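You operate a simulated robot arm through the tools that you are given. There is no shell and no other tool. Be economical: measure what you need, move in short steps, check, and stop when the job is done.

The job below is to be done with a simulated robot arm. You get a single attempt, and the scene is never put back.

## Task
Move the string tin from the odds drawer to the gilt tray, shut the drawer and tighten its loose knob.
Fine: slide the divider up against the small boxes before you shut it. Set down upright: string tin.
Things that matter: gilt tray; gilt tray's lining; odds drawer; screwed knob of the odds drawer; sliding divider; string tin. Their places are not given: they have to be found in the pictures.

The check looks at the end state, three seconds after you hand in, the way a careful person would. Anything else that was tipped, shoved, dropped, spilled or broken makes it a failure.

## Robot
A 6-joint arm with a two-finger parallel gripper, fixed in place. Base frame: the origin is at the foot of the arm, x ahead of it, y to its left, z up. Readings come in mm, degrees, newtons and seconds.
With the tool pointing down near the work surface it reaches from about 100 to 580 mm from the base axis. Its first joint turns from -66.0 to 66.0 degrees. Payload 2.7 kg.
The tool frame sits at the grasp point between the pads (the TCP): z along the fingers, y along the line on which they close. The tips reach 23 mm beyond it. Largest opening 94 mm; finger width 38, thickness 10; the body of the gripper, 54 by 96 mm, starts 39 mm behind the TCP.
Orientation is told as [roll, pitch, yaw] about the base's x, y, z axes, in that order, counted from this pose: with the fingers straight down and closing along the base's y, the tool's x points along the base's -x, its y along +y and its z along -z.

## Interface
- The arm moves only by the tool nudge_tool. Its argument "plan" is text: rows parted by semicolons, each of 6 numbers parted by spaces: the shift along the base's x, y, z in mm, then the turn, a rotation vector about the base's x, y, z in rad. In form: dx dy dz wx wy wz; .... A call has 1 to 20 rows; each row is the pose to reach, as a shift and turn from the pose commanded when the call began. "gripper" is the closure in counts, from 0 (fully open) to 255 (shut), set as the call begins (left out, the last holds). Rows are played at 5 a second. More than 50 mm and 8.6 degrees between two rows, or a gripper value outside its range, and nothing of the call is played. A pose out of reach is approached as far as the arm can. The call stops where the force on the tool passes 40 N (or 10 N more than at its start, if that is more) or the arm is blocked; 0.2 s more then pass. Each finger travels about 45 mm/s and halts on what it meets, pressing with about 29 N; the grip force reading is that of the motor and also rises with nothing between the fingers. The clock runs only during rows and for 0.2 s after the last one: add rows that repeat a pose to give the fingers time. It gives the time, the measured TCP pose, the force on the tool (base axes), the opening and the grip force at its end, in the units of the frame above (readings bear some noise), with the torque about the TCP (base axes, N m) and any sound that the robot's microphone picked up.
- Cameras (640 x 400 px; columns grow to the right, rows downward): "scene" is fixed at [90.3, -436, 1388.3]; the picture's right is [0.70, -0.72, 0.00], its down [-0.49, -0.48, -0.73] and it looks along [0.52, 0.51, -0.69] (base axes); focal length 308 px, centre (320, 200). "wrist" rides on the gripper at [86, 16, -75] in the tool frame; the picture's right is [-0.18, 0.98, 0.00], its down [-0.58, -0.11, -0.81] and it looks along [-0.79, -0.15, 0.59] (tool axes); focal length 243 px, centre (320, 200).
- camera(camera): a new picture of that camera. No time passes.
- probe_pixels(camera, pixels): for up to 12 pixels [column, row] of the newest picture of that camera ("zoom" is the newest enlarged one), the place [x, y, z] in the base frame of the surface seen there, good to about 3 mm, but the place of the scene camera against the robot may be out by one fixed shift of up to 18 mm in any direction. No time passes.
- close_up(camera, box): a new picture of the part [left, top, right, bottom] of that camera's present view, enlarged. No time passes.
- finish_job(): hands the job in; it is judged then, once.

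Work in short steps. Measure before you move; look again where a grasp or a placing could have gone wrong, and mend it. You have 80 turns and 34 pictures in all, those below and enlarged ones among them. Open the gripper and draw the arm clear of the work before you hand the job in, unless the task says otherwise; then end with one line.

The tools are called after "Call:" as name(argument=value, ...) on one line, values as JSON. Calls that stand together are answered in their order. nudge_tool: Moves the arm, as the interface text tells. Its arguments: {"type":"object","properties":{"plan":{"type":"string"},"gripper":{"type":"number"}},"required":["plan"]} The other tools are called the same way: camera (camera) takes a picture; probe_pixels (camera, pixels) gives the place of the surface under pixels of a picture; close_up (camera, box) takes an enlarged picture of a part of a camera's view; finish_job () hands the job in.

At the start:

```text
clock: 0.0
tcp_pos: [461.7, -50.3, 1038.4]
tool_rot: [0.1, -0.1, -0.1]
contact_force: [-0.4, -0.4, 0.3]
wrist_torque: [-0.02, 0.01, 0.0]
opening: 94.2
gripper_force: 0.1
```

scene: 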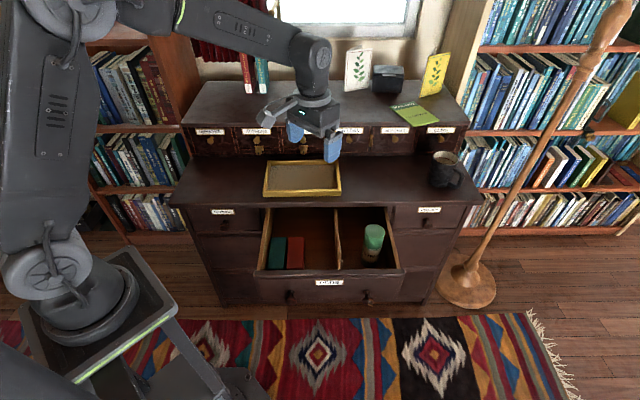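
wrist: 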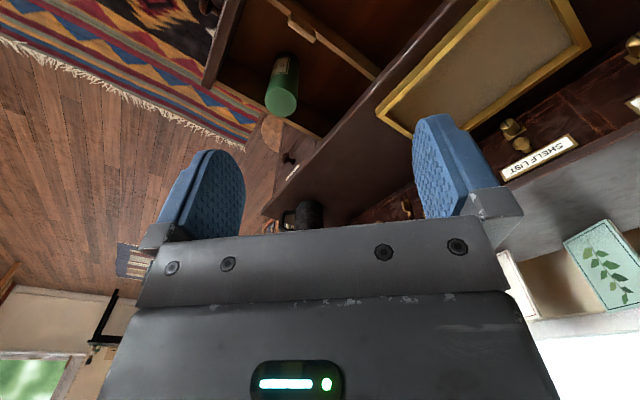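

The scene shows the open drawer (about 260-400, 205-300) with a green tin at (373,242), a divider at (338,240), and boxes at (285,252). I take an enlarged view to measure.

Call:
close_up(camera="scene", box=[230, 150, 430, 310])

```text
2.50 times, centred on (330, 230) of scene
```

zoom: 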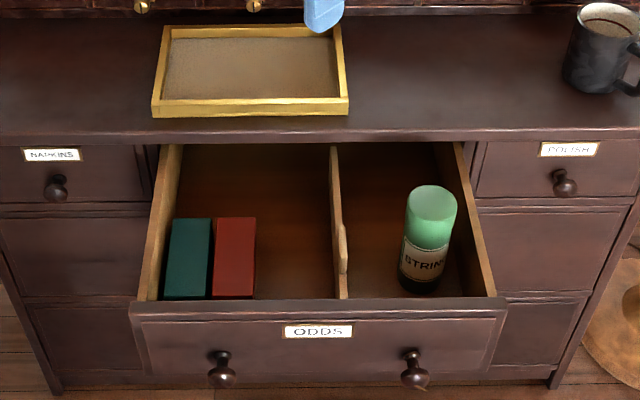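

The zoom is clear: the tin has its top at zoom (432,200), knobs at (222,370) and (414,368). I probe the key points.

Call:
probe_pixels(camera="zoom", pixels=[[432, 200], [412, 215], [452, 212], [420, 285], [334, 150], [343, 292], [343, 228], [190, 222], [235, 222], [235, 280], [222, 375], [414, 374]])

Call:
probe_pixels(camera="zoom", pixels=[[290, 200], [380, 200], [140, 312], [500, 308], [250, 70], [165, 28], [338, 28], [156, 108], [345, 105], [175, 150], [150, 295], [485, 290]])

Call:
close_up(camera="scene", box=[270, 270, 400, 310])

```text
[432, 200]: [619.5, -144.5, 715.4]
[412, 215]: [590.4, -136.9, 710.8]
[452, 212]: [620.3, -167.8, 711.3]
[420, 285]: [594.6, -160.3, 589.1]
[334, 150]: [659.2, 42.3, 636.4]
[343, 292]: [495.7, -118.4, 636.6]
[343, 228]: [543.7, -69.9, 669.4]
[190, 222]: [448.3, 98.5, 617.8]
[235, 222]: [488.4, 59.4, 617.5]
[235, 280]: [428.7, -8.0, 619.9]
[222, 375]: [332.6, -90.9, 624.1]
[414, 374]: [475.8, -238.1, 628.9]
```

```text
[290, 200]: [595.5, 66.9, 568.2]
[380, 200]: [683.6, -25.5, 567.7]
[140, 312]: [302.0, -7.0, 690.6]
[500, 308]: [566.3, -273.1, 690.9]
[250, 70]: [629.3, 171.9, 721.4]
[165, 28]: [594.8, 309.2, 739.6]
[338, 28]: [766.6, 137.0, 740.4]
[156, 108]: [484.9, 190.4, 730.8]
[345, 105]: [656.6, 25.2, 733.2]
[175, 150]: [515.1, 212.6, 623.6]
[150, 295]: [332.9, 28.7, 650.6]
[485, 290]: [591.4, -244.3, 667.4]
```

```text
4.92 times, centred on (335, 290) of scene
```

zoom: 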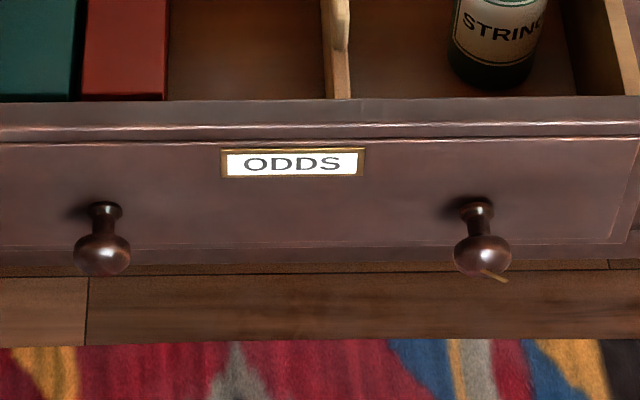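

The right knob (zoom 482,250) shows a stub below it, and I'll check later. Now I compare wrist probes of the same features to find the scene camera's shift.

Call:
close_up(camera="wrist", box=[200, 0, 640, 275])

Call:
close_up(camera="scene", box=[240, 140, 420, 300])

```text
1.45 times, centred on (420, 138) of wrist
```

zoom: 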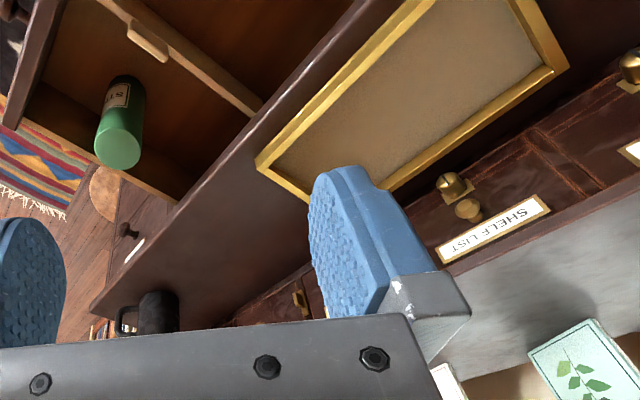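

```text
2.50 times, centred on (330, 220) of scene
```

zoom: 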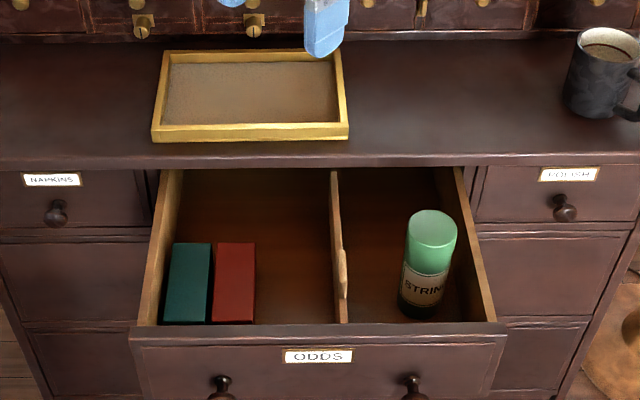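

I probe matching features: tin top, divider tab, tray corners, in both cameras.

Call:
probe_pixels(camera="wrist", pixels=[[281, 102], [268, 103], [295, 103], [282, 115], [301, 29], [379, 113], [588, 48], [480, 70], [272, 85], [225, 60], [432, 90], [281, 95]])

Call:
probe_pixels(camera="zoom", pixels=[[432, 228], [410, 228], [454, 228], [432, 214], [432, 241], [343, 262], [343, 295], [345, 126], [345, 134], [166, 54], [325, 30], [325, 55]])

```text
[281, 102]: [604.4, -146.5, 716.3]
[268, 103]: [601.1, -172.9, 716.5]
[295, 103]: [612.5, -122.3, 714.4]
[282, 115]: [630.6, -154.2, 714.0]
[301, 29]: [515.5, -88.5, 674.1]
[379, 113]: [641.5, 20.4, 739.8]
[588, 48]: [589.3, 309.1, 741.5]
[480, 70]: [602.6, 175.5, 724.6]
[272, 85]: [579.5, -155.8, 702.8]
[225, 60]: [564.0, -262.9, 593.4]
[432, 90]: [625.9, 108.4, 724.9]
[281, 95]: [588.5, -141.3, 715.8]
```

```text
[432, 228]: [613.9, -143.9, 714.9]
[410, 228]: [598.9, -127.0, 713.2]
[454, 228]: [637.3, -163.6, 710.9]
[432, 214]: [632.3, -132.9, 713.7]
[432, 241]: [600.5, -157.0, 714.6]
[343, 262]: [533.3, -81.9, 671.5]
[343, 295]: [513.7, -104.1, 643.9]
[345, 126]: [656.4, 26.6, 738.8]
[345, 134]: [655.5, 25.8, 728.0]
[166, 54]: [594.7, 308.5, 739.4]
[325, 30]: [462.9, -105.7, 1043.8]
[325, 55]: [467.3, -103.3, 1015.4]
```

Scene readings are offset by about (+8,+2,-1) from the wrist ones; the tin's axis is near (608,-148), top z 716, and the drawer axes lie at 45°. I move above the tin with the fingers closing along the drawer's depth (yaw -45°).

Call:
nudge_tool(plan="18 -12 -23 0 0 -0.098; 37 -24 -45 0 0 -0.196; 55 -37 -68 0 0 -0.295; 73 -49 -90 0 0 -0.393; 91 -61 -113 0 0 -0.491; 110 -73 -135 0 0 -0.589; 128 -86 -158 0 0 -0.687; 146 -98 -180 0 0 -0.785; 146 -98 -180 0 0 -0.785", gripper=0)

Call:
camera(camera="wrist")

```text
clock: 2.0
tcp_pos: [607.4, -150.2, 860.3]
tool_rot: [-0.1, -0.1, -45.2]
contact_force: [-0.7, -0.6, -0.6]
wrist_torque: [-0.01, 0.01, 0.01]
opening: 93.8
gripper_force: 0.0
```

```text
27 pictures are left
```

wrist: 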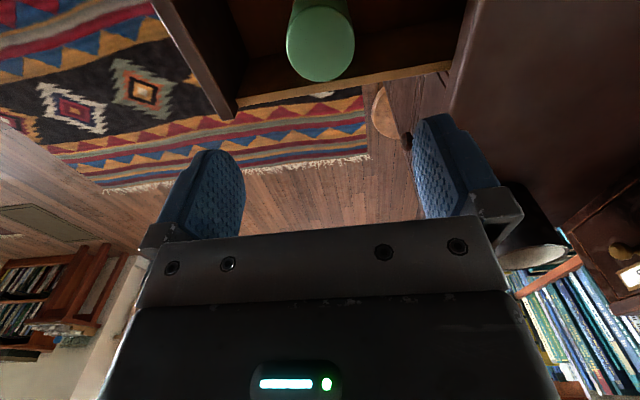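

The arm reached it. The tin top is centred near (320,42); I probe its rim, the side wall (350,88), and the dresser edge.

Call:
probe_pixels(camera="wrist", pixels=[[320, 42], [289, 42], [352, 40], [320, 78], [320, 10], [350, 84], [240, 102], [230, 60], [215, 70], [475, 30], [450, 100], [440, 66]])

```text
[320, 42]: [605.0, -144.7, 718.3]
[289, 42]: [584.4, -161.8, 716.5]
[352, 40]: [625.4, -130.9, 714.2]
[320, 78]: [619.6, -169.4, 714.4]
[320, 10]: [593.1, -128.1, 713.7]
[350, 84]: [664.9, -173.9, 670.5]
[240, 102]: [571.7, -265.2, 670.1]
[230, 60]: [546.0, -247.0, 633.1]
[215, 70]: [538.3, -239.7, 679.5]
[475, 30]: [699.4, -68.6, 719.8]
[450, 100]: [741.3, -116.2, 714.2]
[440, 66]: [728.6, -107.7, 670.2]
```

The tin axis is about (605.5,-147.5) with ample space for the fingers along the depth. I go down to TCP z≈686, then close.

Call:
nudge_tool(plan="-2 1.5 -30 0 0 0; -2 1.5 -60 0 0 0; -2 1.5 -90 0 0 0; -2 1.5 -120 0 0 0; -2 1.5 -145 0 0 0; -2 1.5 -160 0 0 0; -2 1.5 -172 0 0 0; -2 1.5 -172 0 0 0")

Call:
nudge_tool(plan="0 0 0 0 0 0; 0 0 0 0 0 0; 0 0 0 0 0 0; 0 0 0 0 0 0; 0 0 0 0 0 0; 0 0 0 0 0 0; 0 0 0 0 0 0", gripper=200)

Call:
camera(camera="wrist")

```text
clock: 3.8
tcp_pos: [599.0, -146.5, 689.6]
tool_rot: [0.1, 0.0, -45.0]
contact_force: [0.0, 0.2, 0.5]
wrist_torque: [0.02, 0.04, -0.01]
opening: 93.6
gripper_force: 0.1
out of reach, approached as far as the arm can: row 6, 7, 8
```

```text
clock: 5.4
tcp_pos: [598.3, -146.8, 690.7]
tool_rot: [0.0, 0.0, -45.0]
contact_force: [0.6, 1.6, 2.0]
wrist_torque: [0.1, -0.12, 0.01]
opening: 57.4
gripper_force: 28.7
```

```text
26 pictures are left
```

wrist: 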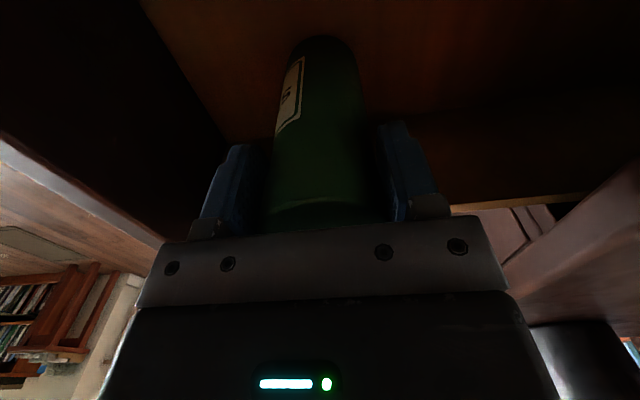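

The grip holds (opening 57.4, force 28.7); I lift straight up by 215 mm and check.

Call:
nudge_tool(plan="-4 0 10 0 0 0; -4 0 30 0 0 0; -4 0 60 0 0 0; -4 0 90 0 0 0; -4 0 120 0 0 0; -4 0 150 0 0 0; -4 0 180 0 0 0; -4 0 205 0 0 0; -4 0 220 0 0 0; -4 0 220 0 0 0")

Call:
camera(camera="scene")

```text
clock: 7.6
tcp_pos: [594.9, -147.6, 910.6]
tool_rot: [0.0, 0.0, -45.0]
contact_force: [0.1, 0.9, -1.3]
wrist_torque: [-0.01, 0.0, -0.01]
opening: 57.4
gripper_force: 29.0
out of reach, approached as far as the arm can: row 1, 2, 3, 4
```

```text
25 pictures are left
```

scene: 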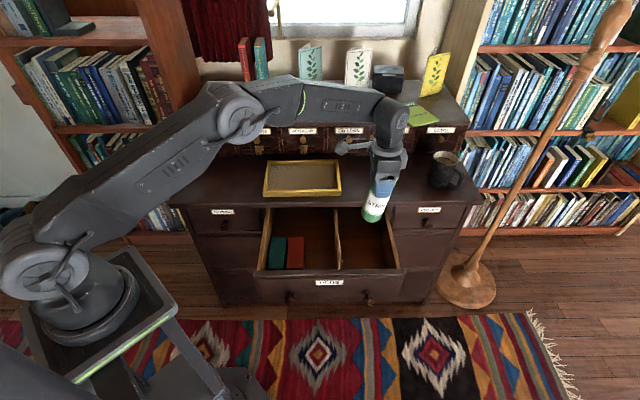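

The tin hangs clear. I carry it at constant height to above the tray's lining, aim point (579,181).

Call:
nudge_tool(plan="-2 30 0 0 0 0; -3 65 0 0 0 0; -5 100 0 0 0 0; -7 135 0 0 0 0; -8 170 0 0 0 0; -10 205 0 0 0 0; -12 240 0 0 0 0; -13 275 0 0 0 0; -15 305 0 0 0 0; -16 328 0 0 0 0; -16 328 0 0 0 0")

Call:
close_up(camera="scene", box=[230, 100, 390, 200])

Call:
camera(camera="wrist")

```text
clock: 10.0
tcp_pos: [578.3, 183.9, 910.0]
tool_rot: [0.0, 0.1, -45.0]
contact_force: [0.7, 0.6, -0.9]
wrist_torque: [0.02, 0.01, -0.01]
opening: 57.6
gripper_force: 29.2
```

```text
4.00 times, centred on (310, 150) of scene
```

zoom: 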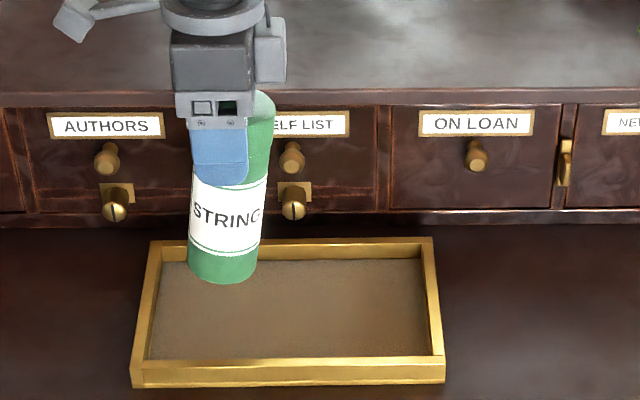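

```text
23 pictures are left
```

wrist: 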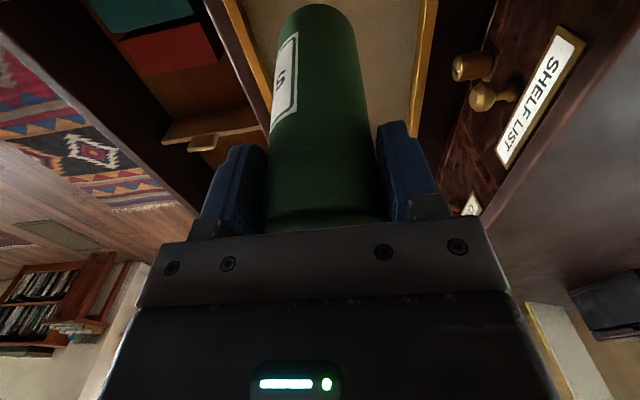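

The tin stands over the lining; I probe its lower rim to estimate the drop.

Call:
probe_pixels(camera="zoom", pixels=[[222, 278], [200, 270], [300, 320], [160, 350], [420, 265], [150, 258]])

Call:
nudge_tool(plan="0 0 -15 0 0 0; 0 0 -30 0 0 0; 0 0 -42 0 0 0; 0 0 -50 0 0 0; 0 0 -54 0 0 0; 0 0 -54 0 0 0")

```text
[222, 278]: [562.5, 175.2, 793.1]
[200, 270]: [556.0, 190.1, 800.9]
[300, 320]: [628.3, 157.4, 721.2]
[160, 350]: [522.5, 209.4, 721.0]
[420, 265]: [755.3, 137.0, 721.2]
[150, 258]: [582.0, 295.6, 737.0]
```

```text
clock: 11.4
tcp_pos: [578.0, 181.0, 855.2]
tool_rot: [0.0, 0.0, -45.0]
contact_force: [-0.3, -0.4, -2.0]
wrist_torque: [-0.01, 0.03, 0.02]
opening: 57.4
gripper_force: 28.9
```

No contact yet. About 10–14 mm remain, so I lower in 1 mm rows and watch the force.

Call:
nudge_tool(plan="0 0 -2 0 0 0; 0 0 -4 0 0 0; 0 0 -6 0 0 0; 0 0 -7 0 0 0; 0 0 -8 0 0 0; 0 0 -9 0 0 0; 0 0 -9 0 0 0")

```text
clock: 13.0
tcp_pos: [579.6, 180.8, 848.4]
tool_rot: [0.3, -0.1, -45.0]
contact_force: [-0.9, -1.6, 17.9]
wrist_torque: [-0.53, -0.03, -0.05]
opening: 57.3
gripper_force: 29.3
```

Contact with the lining (18 N). I ease up 1 mm and open the fingers partway.

Call:
nudge_tool(plan="0 0 1 0 0 0; 0 0 1 0 0 0")

Call:
nudge_tool(plan="0 0 0 0 0 0; 0 0 0 0 0 0; 0 0 0 0 0 0; 0 0 0 0 0 0; 0 0 0 0 0 0; 0 0 0 0 0 0", gripper=0)

Call:
nudge_tool(plan="0 0 5 0 0 0; 0 0 20 0 0 0; 0 0 50 0 0 0; 0 0 80 0 0 0; 0 0 100 0 0 0; 0 0 100 0 0 0")

Call:
camera(camera="wrist")

```text
clock: 13.6
tcp_pos: [579.4, 182.2, 848.2]
tool_rot: [0.1, -0.1, -45.1]
contact_force: [5.2, 0.8, 10.4]
wrist_torque: [-0.06, -0.79, 0.06]
opening: 57.3
gripper_force: 29.1
```

```text
clock: 15.0
tcp_pos: [579.2, 181.8, 849.2]
tool_rot: [-0.1, 0.0, -44.9]
contact_force: [-0.2, 0.1, -0.1]
wrist_torque: [-0.01, -0.02, 0.04]
opening: 93.8
gripper_force: 0.1
```

```text
clock: 16.4
tcp_pos: [578.6, 181.5, 948.0]
tool_rot: [0.0, 0.0, -45.0]
contact_force: [0.8, -0.2, 1.0]
wrist_torque: [-0.01, 0.03, 0.01]
opening: 93.8
gripper_force: 0.2
```

```text
22 pictures are left
```

wrist: 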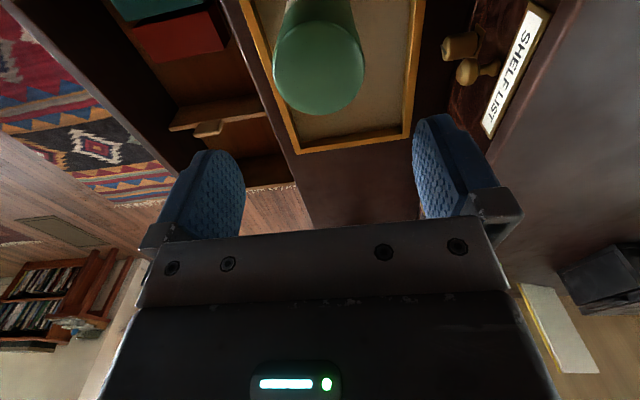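

The tin stands upright in the tray. Now I probe the divider tab (208,128) and the box edges.

Call:
probe_pixels(camera="wrist", pixels=[[208, 128], [198, 133], [218, 123], [175, 126], [250, 102], [228, 112], [137, 60], [222, 50], [222, 45], [180, 40], [208, 136], [215, 20]])

Call:
close_up(camera="wrist", box=[100, 0, 300, 200])

Call:
close_up(camera="scene", box=[250, 195, 410, 310])

```text
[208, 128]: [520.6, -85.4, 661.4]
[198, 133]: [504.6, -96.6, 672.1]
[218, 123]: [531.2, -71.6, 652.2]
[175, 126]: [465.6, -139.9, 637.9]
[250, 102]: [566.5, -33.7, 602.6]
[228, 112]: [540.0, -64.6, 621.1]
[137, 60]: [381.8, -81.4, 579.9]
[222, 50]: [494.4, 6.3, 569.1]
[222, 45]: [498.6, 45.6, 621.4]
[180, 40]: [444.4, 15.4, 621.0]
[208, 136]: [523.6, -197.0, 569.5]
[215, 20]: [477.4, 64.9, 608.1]
```

```text
2.00 times, centred on (200, 100) of wrist
```

zoom: 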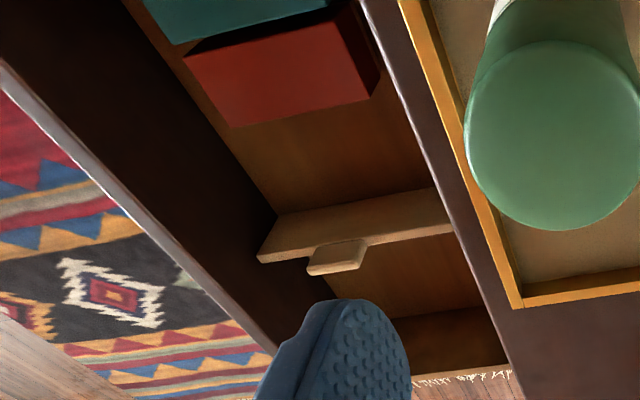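

```text
3.48 times, centred on (330, 252) of scene
```

zoom: 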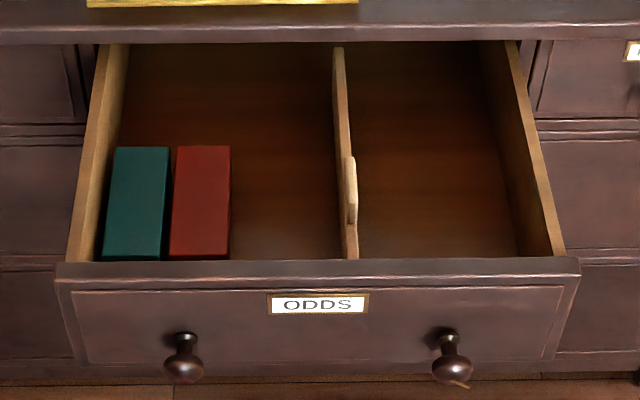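

I probe the tab, divider and red box edges in this enlarged scene view.

Call:
probe_pixels(camera="zoom", pixels=[[349, 162], [351, 180], [352, 215], [347, 190], [355, 190], [336, 60], [352, 250], [226, 152], [226, 240], [206, 200], [450, 374], [184, 370]])

Call:
close_up(camera="scene", box=[320, 210, 360, 280])

```text
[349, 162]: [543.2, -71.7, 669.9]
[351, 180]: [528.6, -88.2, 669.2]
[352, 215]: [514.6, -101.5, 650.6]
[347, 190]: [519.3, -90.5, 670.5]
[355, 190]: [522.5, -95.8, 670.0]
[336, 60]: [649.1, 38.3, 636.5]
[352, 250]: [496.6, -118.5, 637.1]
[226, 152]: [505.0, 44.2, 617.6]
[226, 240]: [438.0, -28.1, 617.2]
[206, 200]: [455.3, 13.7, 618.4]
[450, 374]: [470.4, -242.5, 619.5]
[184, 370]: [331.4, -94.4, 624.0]
```

```text
5.71 times, centred on (340, 245) of scene
```

zoom: 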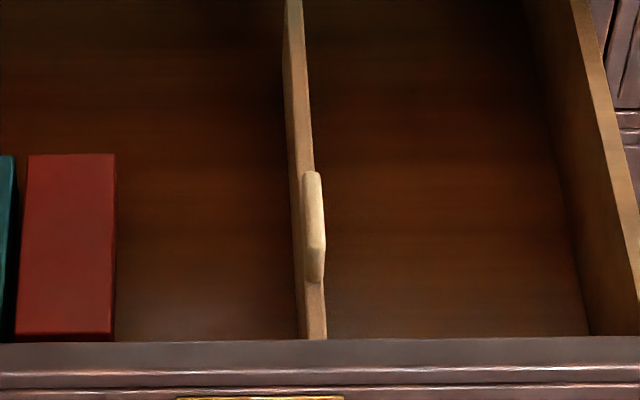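

Tab: about x 518, y -88, top z 671; the red box's right face is about 95 mm to the divider's left. I move above the tab with yaw +45° (closing across the divider).

Call:
nudge_tool(plan="-5 -22 0 0 0 0.131; -10 -45 0 0 0 0.262; -15 -67 0 0 0 0.393; -20 -90 0 0 0 0.524; -25 -112 0 0 0 0.654; -31 -135 0 0 0 0.785; -36 -157 0 0 0 0.916; -41 -179 0 0 0 1.047; -46 -202 -20 0 0 1.178; -51 -224 -45 0 0 1.309; -56 -247 -80 0 0 1.44; -61 -269 -115 0 0 1.571; -61 -269 -150 0 0 1.571; -61 -269 -175 0 0 1.571; -61 -269 -175 0 0 1.571", gripper=100)

Call:
camera(camera="wrist")

```text
clock: 19.6
tcp_pos: [519.1, -88.8, 772.0]
tool_rot: [0.0, -0.1, 45.0]
contact_force: [0.3, -0.1, -0.4]
wrist_torque: [0.02, -0.03, 0.0]
opening: 57.2
gripper_force: 0.0
```

```text
18 pictures are left
```

wrist: 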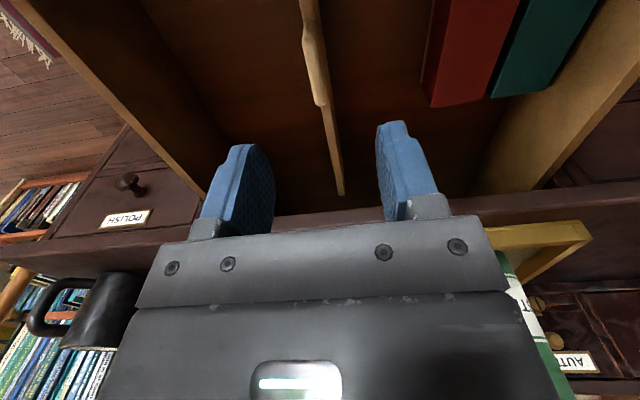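

The tab shows at (307–323, 30–105). I probe the tab and red box from here.

Call:
probe_pixels(camera="wrist", pixels=[[308, 35], [314, 65], [320, 98], [310, 65], [319, 65], [340, 180], [332, 140], [308, 8], [432, 100], [425, 98], [440, 50], [488, 90]])

```text
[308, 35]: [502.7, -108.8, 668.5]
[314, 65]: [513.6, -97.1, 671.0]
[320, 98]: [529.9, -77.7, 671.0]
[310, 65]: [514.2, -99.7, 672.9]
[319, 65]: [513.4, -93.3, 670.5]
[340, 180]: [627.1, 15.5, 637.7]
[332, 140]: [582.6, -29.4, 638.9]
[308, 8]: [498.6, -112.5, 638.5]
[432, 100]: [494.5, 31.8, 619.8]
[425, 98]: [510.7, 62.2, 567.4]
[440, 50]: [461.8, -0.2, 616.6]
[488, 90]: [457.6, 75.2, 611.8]
```

Tab centre is about (517,-92.6). I descend to TCP z≈667 with the fingers straddling it, then close.

Call:
nudge_tool(plan="-2 -4 -30 0 0 0; -2 -4 -60 0 0 0; -2 -4 -85 0 0 0; -2 -4 -97 0 0 0; -2 -4 -104 0 0 0; -2 -4 -104 0 0 0")

Call:
nudge_tool(plan="0 0 0 0 0 0; 0 0 0 0 0 0; 0 0 0 0 0 0; 0 0 0 0 0 0; 0 0 0 0 0 0", gripper=255)

```text
clock: 21.0
tcp_pos: [516.1, -92.6, 666.8]
tool_rot: [0.1, -0.1, 45.0]
contact_force: [-0.2, 0.7, 0.7]
wrist_torque: [0.02, 0.03, -0.05]
opening: 57.0
gripper_force: 0.0
```

```text
clock: 22.2
tcp_pos: [515.7, -91.6, 667.8]
tool_rot: [0.0, 0.0, 45.1]
contact_force: [-0.7, -0.1, 1.8]
wrist_torque: [0.42, -0.38, -0.18]
opening: 10.0
gripper_force: 45.0
```

The tab is held (opening 10 mm). I slide it toward the boxes 60 mm in steps and watch the force.

Call:
nudge_tool(plan="-4 4 0 0 0 0; -8 8 0 0 0 0; -14 14 0 0 0 0; -21 21 0 0 0 0; -28 28 0 0 0 0; -35 35 0 0 0 0; -42.4 42.4 0 0 0 0; -42.4 42.4 0 0 0 0")

```text
clock: 24.0
tcp_pos: [473.6, -48.0, 669.2]
tool_rot: [0.0, 0.0, 44.9]
contact_force: [-0.8, -1.8, -2.4]
wrist_torque: [0.46, -0.5, -0.22]
opening: 10.0
gripper_force: 45.5
```

It moves freely. I check the remaining gap in the scene view.

Call:
close_up(camera="scene", box=[255, 205, 355, 280])

```text
5.33 times, centred on (305, 242) of scene
```

zoom: 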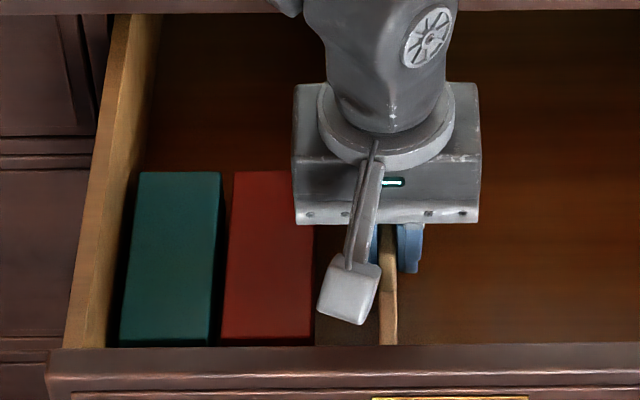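

About 38 mm remain. I slide 26 mm more, then creep until contact is felt.

Call:
nudge_tool(plan="-5 5 0 0 0 0; -10 10 0 0 0 0; -15 15 0 0 0 0; -18.5 18.5 0 0 0 0; -20 20 0 0 0 0; -20 20 0 0 0 0")

Call:
nudge_tool(plan="-0.7 0.7 0 0 0 0; -1.4 1.4 0 0 0 0; -2.1 2.1 0 0 0 0; -2.8 2.8 0 0 0 0; -2.8 2.8 0 0 0 0")

Call:
close_up(camera="scene", box=[255, 205, 355, 280])

```text
clock: 25.4
tcp_pos: [452.2, -27.1, 669.0]
tool_rot: [-0.1, 0.0, 45.0]
contact_force: [1.8, -0.1, -16.3]
wrist_torque: [0.76, -0.93, -0.29]
opening: 10.0
gripper_force: 44.8
```

```text
clock: 26.4
tcp_pos: [452.3, -28.0, 668.8]
tool_rot: [-0.2, -0.3, 45.0]
contact_force: [7.2, -5.2, -6.3]
wrist_torque: [-0.01, 0.86, -0.09]
opening: 9.9
gripper_force: 45.3
stopped in row 5: the force on the tool passed its limit at 42 N (the readings are from after the stop); the commanded pose is now the measured one
```

```text
5.33 times, centred on (305, 242) of scene
```

zoom: 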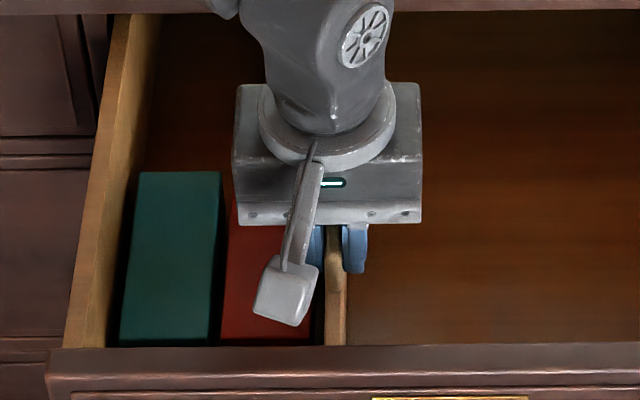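

It stopped at 42 N with a slim dark gap still visible near zoom (320,330). I look from the wrist to see what it is touching.

Call:
close_up(camera="wrist", box=[220, 0, 460, 220])

```text
1.82 times, centred on (340, 110) of wrist
```

zoom: 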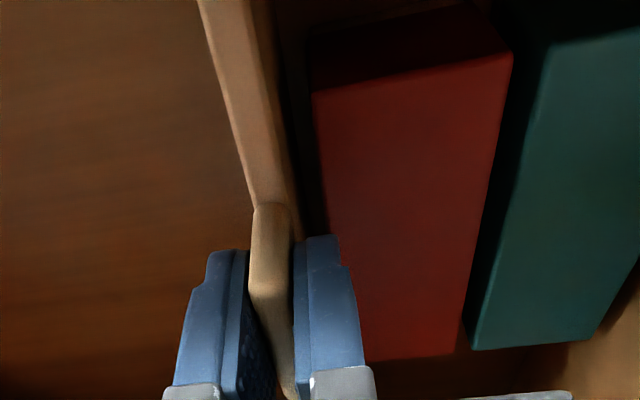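

I probe the divider's and box's facing edges to size the gap.

Call:
probe_pixels(camera="zoom", pixels=[[262, 100], [275, 180], [285, 195], [318, 100], [324, 160], [330, 220], [300, 120], [240, 150], [250, 60], [335, 120], [232, 60]])

```text
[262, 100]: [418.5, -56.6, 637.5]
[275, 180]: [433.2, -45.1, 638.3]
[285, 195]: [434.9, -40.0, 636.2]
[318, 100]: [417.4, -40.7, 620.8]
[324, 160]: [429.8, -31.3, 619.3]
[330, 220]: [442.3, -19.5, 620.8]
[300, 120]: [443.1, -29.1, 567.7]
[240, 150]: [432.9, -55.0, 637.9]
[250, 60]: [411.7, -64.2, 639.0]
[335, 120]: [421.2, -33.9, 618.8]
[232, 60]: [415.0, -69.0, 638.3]
```

A gap of about 8 mm remains, and the vertical load suggests a bind in my grip. I open, regrip, and try again gently.

Call:
nudge_tool(plan="0 0 0 0 0 0; 0 0 0 0 0 0; 0 0 0 0 0 0", gripper=200)

Call:
nudge_tool(plan="0 0 2 0 0 0; 0 0 2 0 0 0; 0 0 2 0 0 0", gripper=235)

Call:
nudge_tool(plan="-1 1 0 0 0 0; -2 2 0 0 0 0; -3 3 0 0 0 0; -3 3 0 0 0 0")

```text
clock: 27.2
tcp_pos: [451.8, -27.3, 669.6]
tool_rot: [-0.2, -0.2, 45.0]
contact_force: [-1.8, 0.6, 0.3]
wrist_torque: [-0.01, -0.02, 0.02]
opening: 20.2
gripper_force: 0.1
```

```text
clock: 28.0
tcp_pos: [453.1, -28.3, 669.4]
tool_rot: [-0.3, -0.2, 45.0]
contact_force: [5.3, -5.7, -7.2]
wrist_torque: [0.71, 0.12, -0.01]
opening: 9.9
gripper_force: 45.3
```

```text
clock: 28.8
tcp_pos: [452.4, -28.1, 670.5]
tool_rot: [-0.6, -0.4, 45.0]
contact_force: [7.6, -5.2, -6.1]
wrist_torque: [0.19, 1.11, -0.01]
opening: 10.2
gripper_force: 45.5
stopped in row 3: the force on the tool passed its limit at 43 N (the readings are from after the stop); the commanded pose is now the measured one
```

It's solidly blocked at the same place. I probe the gap's floor to see whether a foot or the box is already touching lower down.

Call:
probe_pixels(camera="zoom", pixels=[[275, 60], [283, 60], [290, 60], [297, 60], [304, 60], [310, 60], [295, 160], [302, 160], [309, 160], [316, 160], [300, 200], [310, 210]])

```text
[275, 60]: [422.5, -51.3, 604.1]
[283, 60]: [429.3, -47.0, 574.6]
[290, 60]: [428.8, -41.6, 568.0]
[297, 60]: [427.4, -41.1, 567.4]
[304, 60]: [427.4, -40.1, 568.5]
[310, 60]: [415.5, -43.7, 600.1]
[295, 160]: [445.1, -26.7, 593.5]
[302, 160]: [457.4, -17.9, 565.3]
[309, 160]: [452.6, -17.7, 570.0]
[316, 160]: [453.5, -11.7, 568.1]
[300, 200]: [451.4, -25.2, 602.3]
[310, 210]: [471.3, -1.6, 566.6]
```

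The gap is clear to the floor at the front, so the block is elsewhere. I release, rise, and look at the whole divider.

Call:
nudge_tool(plan="0 0 0 0 0 0; 0 0 0 0 0 0; 0 0 0 0 0 0; 0 0 20 0 0 0; 0 0 50 0 0 0; 0 0 90 0 0 0; -20 -20 130 0 0 0; -50 -50 160 0 0 0; -80 -80 190 0 0 0; -80 -80 190 0 0 0", gripper=150)

Call:
close_up(camera="scene", box=[250, 195, 410, 310])

```text
refused: row 8 steps farther than a row can; nothing moved
```

```text
3.48 times, centred on (330, 252) of scene
```

zoom: 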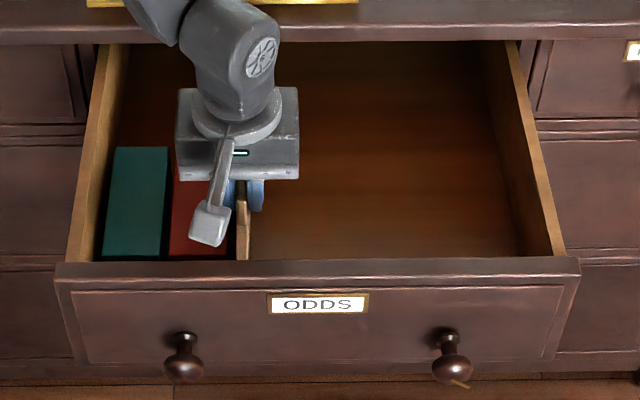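

The call was refused for too long a step; I redo it with shorter ones, moving out to the front.

Call:
nudge_tool(plan="0 0 0 0 0 0; 0 0 0 0 0 0; 0 0 0 0 0 0; 0 0 20 0 0 0; 0 0 50 0 0 0; 0 0 90 0 0 0; -15 -15 120 0 0 0; -35 -35 145 0 0 0; -55 -55 165 0 0 0; -75 -75 180 0 0 0; -75 -75 180 0 0 0", gripper=150)

Call:
camera(camera="wrist")

```text
clock: 31.2
tcp_pos: [379.9, -102.6, 850.7]
tool_rot: [-0.5, -0.4, 45.1]
contact_force: [1.2, -0.4, -0.8]
wrist_torque: [0.03, -0.01, 0.02]
opening: 38.6
gripper_force: 0.0
```

```text
13 pictures are left
```

wrist: 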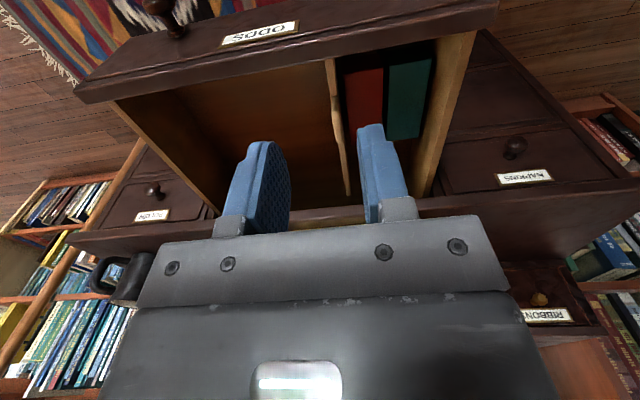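

I probe the divider along its length and the box faces.

Call:
probe_pixels(camera="wrist", pixels=[[329, 70], [333, 70], [337, 110], [344, 165], [347, 190], [345, 75], [346, 85], [350, 122], [384, 80], [390, 80], [435, 60], [430, 130]])

```text
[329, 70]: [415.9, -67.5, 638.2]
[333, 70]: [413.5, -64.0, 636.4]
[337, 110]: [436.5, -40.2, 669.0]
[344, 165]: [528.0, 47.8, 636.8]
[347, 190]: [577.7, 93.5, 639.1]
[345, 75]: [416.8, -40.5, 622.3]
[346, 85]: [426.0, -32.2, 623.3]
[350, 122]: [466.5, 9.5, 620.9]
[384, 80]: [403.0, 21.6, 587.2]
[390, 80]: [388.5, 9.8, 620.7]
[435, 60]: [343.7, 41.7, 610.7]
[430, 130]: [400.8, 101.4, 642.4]
```

The divider is straight, with about 9 mm left to the box. I'll try pushing on its plain right face nearer mid-length with closed fingers instead of via the tab.

Call:
nudge_tool(plan="27 19 0 0.009 0.007 0; 54 38 0 0.009 0.007 0; 82 57 0 0.009 0.007 0; 109 76 0 0.009 0.007 0; 136 95 0 0.009 0.007 0; 136 95 -40 0.009 0.007 0; 136 95 -80 0.009 0.007 0; 136 95 -120 0.009 0.007 0; 136 95 -160 0.009 0.007 0; 136 95 -190 0.009 0.007 0; 136 95 -214 0.009 0.007 0; 136 95 -214 0.009 0.007 0", gripper=255)

Call:
nudge_tool(plan="-3 3 0 0 0 0; -6 6 0 0 0 0; -9 9 0 0 0 0; -12 12 0 0 0 0; -14 14 0 0 0 0; -16 16 0 0 0 0; -18 18 0 0 0 0; -19 19 0 0 0 0")

```text
clock: 33.8
tcp_pos: [512.5, -7.5, 637.8]
tool_rot: [0.1, -0.5, 45.0]
contact_force: [-0.9, 0.5, 0.1]
wrist_torque: [0.01, 0.0, 0.0]
opening: 0.0
gripper_force: 28.7
```

```text
clock: 34.8
tcp_pos: [506.5, -0.1, 638.3]
tool_rot: [-0.4, -0.9, 44.9]
contact_force: [2.2, -4.2, 0.2]
wrist_torque: [0.02, -0.02, 0.09]
opening: 0.2
gripper_force: 29.1
stopped in row 4: the force on the tool passed its limit at 47 N (the readings are from after the stop); the commanded pose is now the measured one
```

The plain face is also blocked at 47 N, so something hard stops it. From here the wrist camera looks deep into the drawer; I take one view.

Call:
camera(camera="wrist")

```text
12 pictures are left
```

wrist: 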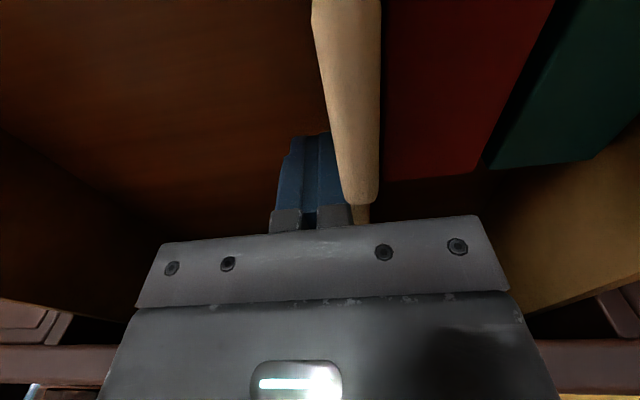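

The gap looks narrow here. I probe the red box's and divider's edges to see if anything moved.

Call:
probe_pixels(camera="wrist", pixels=[[388, 100], [390, 170], [480, 165], [376, 100], [366, 215], [345, 100], [384, 150], [382, 190], [500, 160], [385, 40], [358, 210]])

```text
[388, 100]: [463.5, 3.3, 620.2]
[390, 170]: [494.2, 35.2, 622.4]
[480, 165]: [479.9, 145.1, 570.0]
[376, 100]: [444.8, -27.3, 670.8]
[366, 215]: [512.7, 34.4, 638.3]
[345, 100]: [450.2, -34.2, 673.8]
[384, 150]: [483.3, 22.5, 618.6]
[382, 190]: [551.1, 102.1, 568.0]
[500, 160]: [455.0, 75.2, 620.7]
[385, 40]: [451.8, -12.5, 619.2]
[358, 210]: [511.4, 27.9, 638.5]
```

The divider now stands within about 6–8 mm of the red box at its firm stop, and the boxes have not moved. I accept that for now, back off, rise, and go to a point in front of the drawer.

Call:
nudge_tool(plan="4 -4 0 0.007 0.016 0; 7 -7 0 0.007 0.016 0; 7 -7 35 0.007 0.016 0; 7 -7 75 0.007 0.016 0; 7 -7 115 0.007 0.016 0; 7 -7 155 0.007 0.016 0; 7 -7 195 0.007 0.016 0; 7 -7 225 0.007 0.016 0; -15 -37 235 0.007 0.016 0; -38 -67 235 0.007 0.016 0; -61 -97 235 0.007 0.016 0; -84 -127 235 0.007 0.016 0; -107 -157 235 0.007 0.016 0; -130 -187 235 0.007 0.016 0; -153 -213 235 0.007 0.016 0; -153 -213 235 0.007 0.016 0")

Call:
close_up(camera="scene", box=[250, 195, 410, 310])

```text
clock: 38.2
tcp_pos: [353.2, -213.1, 873.4]
tool_rot: [0.5, -0.6, 45.0]
contact_force: [-0.3, 0.7, -0.4]
wrist_torque: [-0.03, 0.0, 0.04]
opening: 0.0
gripper_force: 29.1
```

```text
3.48 times, centred on (330, 252) of scene
```

zoom: 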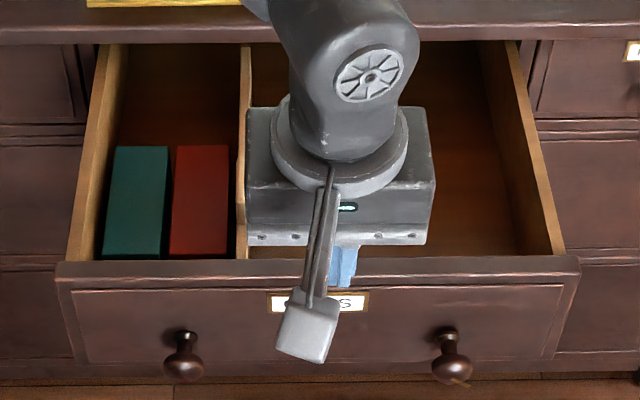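

The gap is only a few mm. Now I pitch the tool to horizontal, pointing into the drawer front, in place.

Call:
nudge_tool(plan="0 0 0 0.0925 -0.0925 0; 0 0 0 0.185 -0.185 0; 0 0 0 0.2777 -0.2777 0; 0 0 0 0.3702 -0.3702 0; 0 0 0 0.4628 -0.4628 0; 0 0 0 0.5554 -0.5554 0; 0 0 0 0.648 -0.648 0; 0 0 0 0.7405 -0.7405 0; 0 0 0 0.833 -0.833 0; 0 0 0 0.9256 -0.9256 0; 0 0 0 1.018 -1.018 0; 0 0 0 1.1107 -1.1107 0; 0 0 0 1.1107 -1.1107 0")

```text
clock: 41.0
tcp_pos: [353.0, -213.4, 873.5]
tool_rot: [-177.1, -89.3, -137.5]
contact_force: [0.5, 0.4, 0.9]
wrist_torque: [-0.04, 0.03, -0.01]
opening: 0.0
gripper_force: 28.9
```

Horizontal orientation reached. I lower to z≈640 in front of the drawer's middle, then look with the wrist camera.

Call:
nudge_tool(plan="0 0 -35 0 0 0; 0 0 -70 0 0 0; 0 0 -105 0 0 0; 0 0 -140 0 0 0; 0 0 -175 0 0 0; 0 0 -205 0 0 0; 0 0 -235 0 0 0; 0 0 -235 0 0 0")

Call:
camera(camera="wrist")

```text
clock: 42.8
tcp_pos: [351.9, -211.9, 637.7]
tool_rot: [-179.6, -89.4, -134.9]
contact_force: [1.1, 0.0, 0.0]
wrist_torque: [0.01, 0.02, -0.01]
opening: 0.0
gripper_force: 29.3
```

```text
10 pictures are left
```

wrist: 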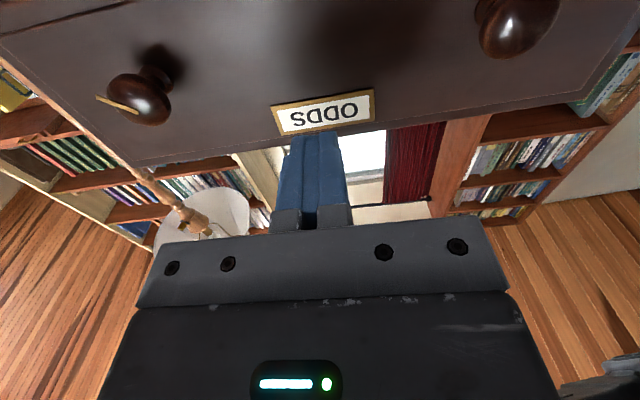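

The right knob (left here, 140,98) carries a pale pointer, so it is the screwed one. I probe knobs, label and front face.

Call:
probe_pixels(camera="wrist", pixels=[[140, 98], [110, 98], [168, 98], [140, 122], [158, 72], [100, 98], [137, 109], [510, 28], [305, 115], [230, 100], [480, 28], [549, 60]])

Call:
close_up(camera="wrist", box=[80, 30, 220, 150])

```text
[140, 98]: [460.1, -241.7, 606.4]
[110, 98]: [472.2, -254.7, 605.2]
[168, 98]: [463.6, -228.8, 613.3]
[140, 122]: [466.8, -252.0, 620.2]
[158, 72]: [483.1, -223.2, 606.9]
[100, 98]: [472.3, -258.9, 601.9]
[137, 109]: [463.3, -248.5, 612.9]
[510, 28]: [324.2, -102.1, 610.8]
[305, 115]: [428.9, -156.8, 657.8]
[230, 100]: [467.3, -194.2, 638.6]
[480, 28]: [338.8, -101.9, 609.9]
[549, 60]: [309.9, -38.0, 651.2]
```

```text
3.33 times, centred on (150, 90) of wrist
```

zoom: 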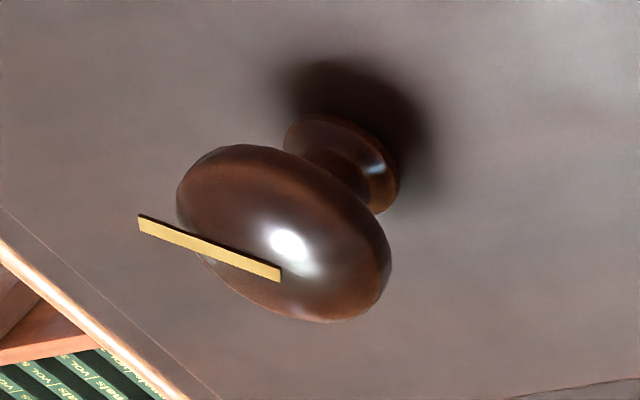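

The loose knob's pointer juts out to the lower right. First I shut the drawer: approach to just short of the face at z≈626, below the label.

Call:
nudge_tool(plan="0 0 -12 0 0 0; 14 14 -12 0 0 0; 28 28 -12 0 0 0; 40 40 -12 0 0 0; 46 46 -12 0 0 0; 46 46 -12 0 0 0")

Call:
nudge_tool(plan="3 3 0 0 0 0; 6 6 0 0 0 0; 9 9 0 0 0 0; 13 13 0 0 0 0; 17 17 0 0 0 0; 22 22 0 0 0 0; 27 27 0 0 0 0; 32 32 0 0 0 0; 37 37 0 0 0 0; 42 42 0 0 0 0; 47 47 0 0 0 0; 52 52 0 0 0 0; 57 57 0 0 0 0; 62 62 0 0 0 0; 67 67 0 0 0 0; 72 72 0 0 0 0; 77 77 0 0 0 0; 81 81 0 0 0 0; 84 84 0 0 0 0; 86 86 0 0 0 0")

```text
clock: 44.2
tcp_pos: [399.0, -167.2, 626.9]
tool_rot: [-179.7, -89.4, -134.8]
contact_force: [0.0, -0.1, 1.1]
wrist_torque: [-0.02, 0.02, -0.05]
opening: 0.0
gripper_force: 29.2
```

```text
clock: 48.4
tcp_pos: [484.2, -80.0, 625.6]
tool_rot: [-177.7, -89.4, -136.8]
contact_force: [-2.8, -0.2, 1.5]
wrist_torque: [-0.05, -0.04, -0.03]
opening: 0.1
gripper_force: 29.0
```

The drawer moves with little force. I keep pushing until it seats.

Call:
nudge_tool(plan="4 4 0 0 0 0; 8 8 0 0 0 0; 13 13 0 0 0 0; 18 18 0 0 0 0; 23 23 0 0 0 0; 28 28 0 0 0 0; 33 33 0 0 0 0; 38 38 0 0 0 0; 43 43 0 0 0 0; 48 48 0 0 0 0; 53 53 0 0 0 0; 57 57 0 0 0 0; 61 61 0 0 0 0; 64 64 0 0 0 0; 67 67 0 0 0 0; 70 70 0 0 0 0; 73 73 0 0 0 0; 76 76 0 0 0 0; 79 79 0 0 0 0; 82 82 0 0 0 0")

Call:
nudge_tool(plan="2 2 0 0 0 0; 4 4 0 0 0 0; 6 6 0 0 0 0; 8 8 0 0 0 0; 10 10 0 0 0 0; 12 12 0 0 0 0; 14 14 0 0 0 0; 16 16 0 0 0 0; 18 18 0 0 0 0; 20 20 0 0 0 0; 22 22 0 0 0 0")

Call:
camera(camera="scene")

```text
clock: 52.6
tcp_pos: [567.4, 1.6, 626.0]
tool_rot: [-176.3, -89.4, -138.3]
contact_force: [-1.7, 0.0, 0.9]
wrist_torque: [0.01, 0.04, -0.03]
opening: 0.0
gripper_force: 29.3
```

```text
clock: 55.0
tcp_pos: [584.4, 25.1, 629.8]
tool_rot: [177.2, -89.5, -131.8]
contact_force: [-2.0, -1.5, -2.8]
wrist_torque: [-0.04, 0.06, -0.02]
opening: 0.2
gripper_force: 29.0
out of reach, approached as far as the arm can: row 9, 10, 11
```

```text
8 pictures are left
```

scene: 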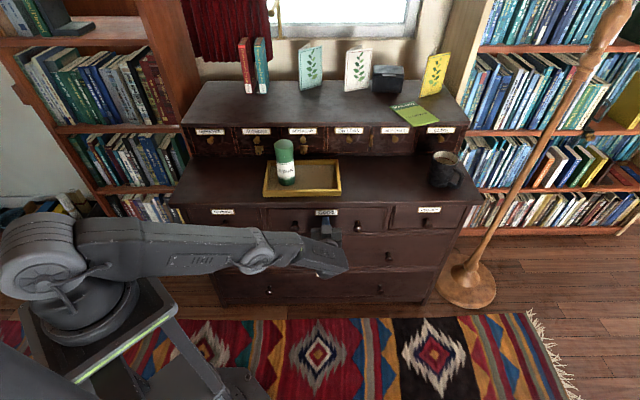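

The drawer is nearly or fully shut; the arm hit its reach limit. I enlarge the front to compare with the neighbouring drawer faces.

Call:
close_up(camera="scene", box=[190, 190, 470, 270])

```text
2.29 times, centred on (330, 230) of scene
```

zoom: 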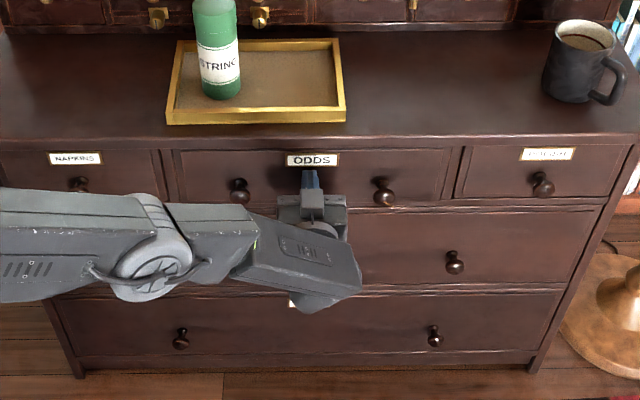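

Call:
probe_pixels(camera="zoom", pixels=[[200, 170], [420, 180], [100, 175], [500, 175], [330, 182], [383, 195], [240, 192], [542, 184], [415, 230], [265, 170], [180, 165], [440, 165]])

```text
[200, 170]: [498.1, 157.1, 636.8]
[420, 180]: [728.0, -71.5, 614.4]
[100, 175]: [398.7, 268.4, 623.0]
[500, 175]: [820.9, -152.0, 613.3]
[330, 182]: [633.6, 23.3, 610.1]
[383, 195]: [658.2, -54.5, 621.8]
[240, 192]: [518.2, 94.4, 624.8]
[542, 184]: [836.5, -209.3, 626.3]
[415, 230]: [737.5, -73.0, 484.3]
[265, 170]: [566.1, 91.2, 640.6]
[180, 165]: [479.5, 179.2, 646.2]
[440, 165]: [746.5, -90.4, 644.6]
```

The odds front is still about 8 mm proud, the right knob protrudes further, and it would be beyond reach with the drawer shut. So I'll pull the drawer back by the tight left knob, tighten there, then shut it. I back off and line up with the left knob (u≈296).

Call:
nudge_tool(plan="-15 -15 0 0 0 0; -35 -35 0 0 0 0; -55 -55 -4 0 0 0; -64 -64 -8 0 0 0; -82 -46 -14 0 0 0; -100 -28 -14 0 0 0; -118 -10 -14 0 0 0; -134 6 -14 0 0 0; -134 6 -14 0 0 0", gripper=100)

Call:
camera(camera="wrist")

```text
clock: 57.0
tcp_pos: [452.1, 30.5, 616.2]
tool_rot: [-178.4, -89.4, -136.1]
contact_force: [-0.9, 0.0, -0.2]
wrist_torque: [-0.01, 0.0, -0.01]
opening: 57.2
gripper_force: 0.0
```

```text
6 pictures are left
```

wrist: 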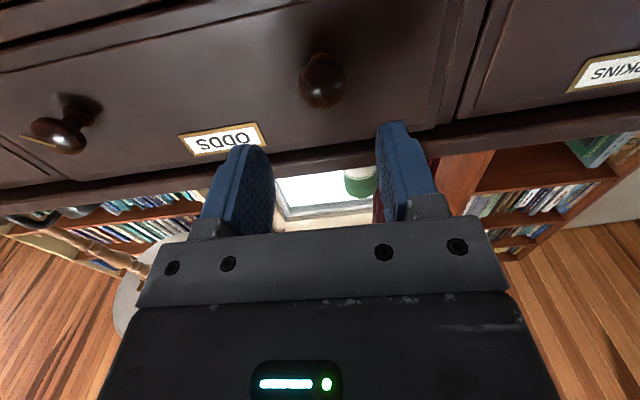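

Left knob at (322,82). I probe its outline and the right knob.

Call:
probe_pixels(camera="wrist", pixels=[[302, 85], [343, 82], [322, 82], [322, 104], [318, 62], [260, 80], [400, 80], [470, 95], [62, 135], [36, 125], [84, 140], [80, 110]])

```text
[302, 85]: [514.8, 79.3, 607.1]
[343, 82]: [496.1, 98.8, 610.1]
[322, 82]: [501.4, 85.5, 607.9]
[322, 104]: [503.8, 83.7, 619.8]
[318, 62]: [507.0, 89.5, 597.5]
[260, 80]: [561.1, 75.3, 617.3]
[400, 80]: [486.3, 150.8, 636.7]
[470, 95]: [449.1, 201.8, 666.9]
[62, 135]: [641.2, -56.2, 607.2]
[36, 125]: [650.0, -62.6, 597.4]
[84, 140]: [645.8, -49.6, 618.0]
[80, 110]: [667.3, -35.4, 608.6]
```

Left knob axis: u≈294.5, front at v≈415, z≈614. I advance 78 mm with the fingers around the head and close.

Call:
nudge_tool(plan="-2.5 2.5 -2 0 0 0; 10 15 -2 0 0 0; 22 27 -2 0 0 0; 34 39 -2 0 0 0; 45 50 -2 0 0 0; 52.5 57.5 -2 0 0 0; 52.5 57.5 -2 0 0 0")

Call:
nudge_tool(plan="0 0 0 0 0 0; 0 0 0 0 0 0; 0 0 0 0 0 0; 0 0 0 0 0 0", gripper=220)

```text
clock: 58.6
tcp_pos: [503.8, 88.6, 613.7]
tool_rot: [-179.9, -89.4, -134.4]
contact_force: [-0.3, -0.3, 0.3]
wrist_torque: [0.0, 0.0, 0.01]
opening: 57.2
gripper_force: 0.1
```

```text
clock: 59.6
tcp_pos: [503.7, 88.0, 612.9]
tool_rot: [-179.1, -89.5, -135.6]
contact_force: [4.8, -2.3, -1.9]
wrist_torque: [-0.17, 0.16, -0.44]
opening: 32.1
gripper_force: 44.1
```

The knob is held (32 mm). I pull the drawer out 200 mm along its axis.

Call:
nudge_tool(plan="-4 -4 0 0 0 0; -9 -9 0 0 0 0; -15 -15 0 0 0 0; -22 -22 0 0 0 0; -30 -30 0 0 0 0; -38 -38 0 0 0 0; -46 -46 0 0 0 0; -54 -54 0 0 0 0; -62 -62 0 0 0 0; -70 -70 0 0 0 0; -78 -78 0 0 0 0; -86 -86 0 0 0 0; -94 -94 0 0 0 0; -102 -102 0 0 0 0; -110 -110 0 0 0 0; -118 -118 0 0 0 0; -126 -126 0 0 0 0; -134 -134 0 0 0 0; -140 -140 0 0 0 0; -143 -143 0 0 0 0")

Call:
nudge_tool(plan="0 0 0 0 0 0; 0 0 0 0 0 0; 0 0 0 0 0 0; -12 -12 0 0 0 0; -24 -24 0 0 0 0; -36 -36 0 0 0 0; -50 -50 0 0 0 0; -60 -60 0 0 0 0; -60 -60 0 0 0 0", gripper=100)

```text
clock: 62.4
tcp_pos: [411.3, -5.3, 612.6]
tool_rot: [159.5, -88.5, -113.0]
contact_force: [-4.3, 2.1, 3.3]
wrist_torque: [0.16, -0.18, -0.61]
opening: 32.1
gripper_force: 45.1
out of reach, approached as far as the arm can: row 12, 13, 14
stopped in row 14: the force on the tool passed its limit at 44 N (the readings are from after the stop); the commanded pose is now the measured one
```

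```text
clock: 64.4
tcp_pos: [361.9, -74.3, 607.4]
tool_rot: [153.7, -88.6, -107.3]
contact_force: [0.6, 0.6, -0.7]
wrist_torque: [-0.01, 0.01, 0.02]
opening: 57.3
gripper_force: 0.1
out of reach, approached as far as the arm can: row 5, 6, 7, 8, 9
```

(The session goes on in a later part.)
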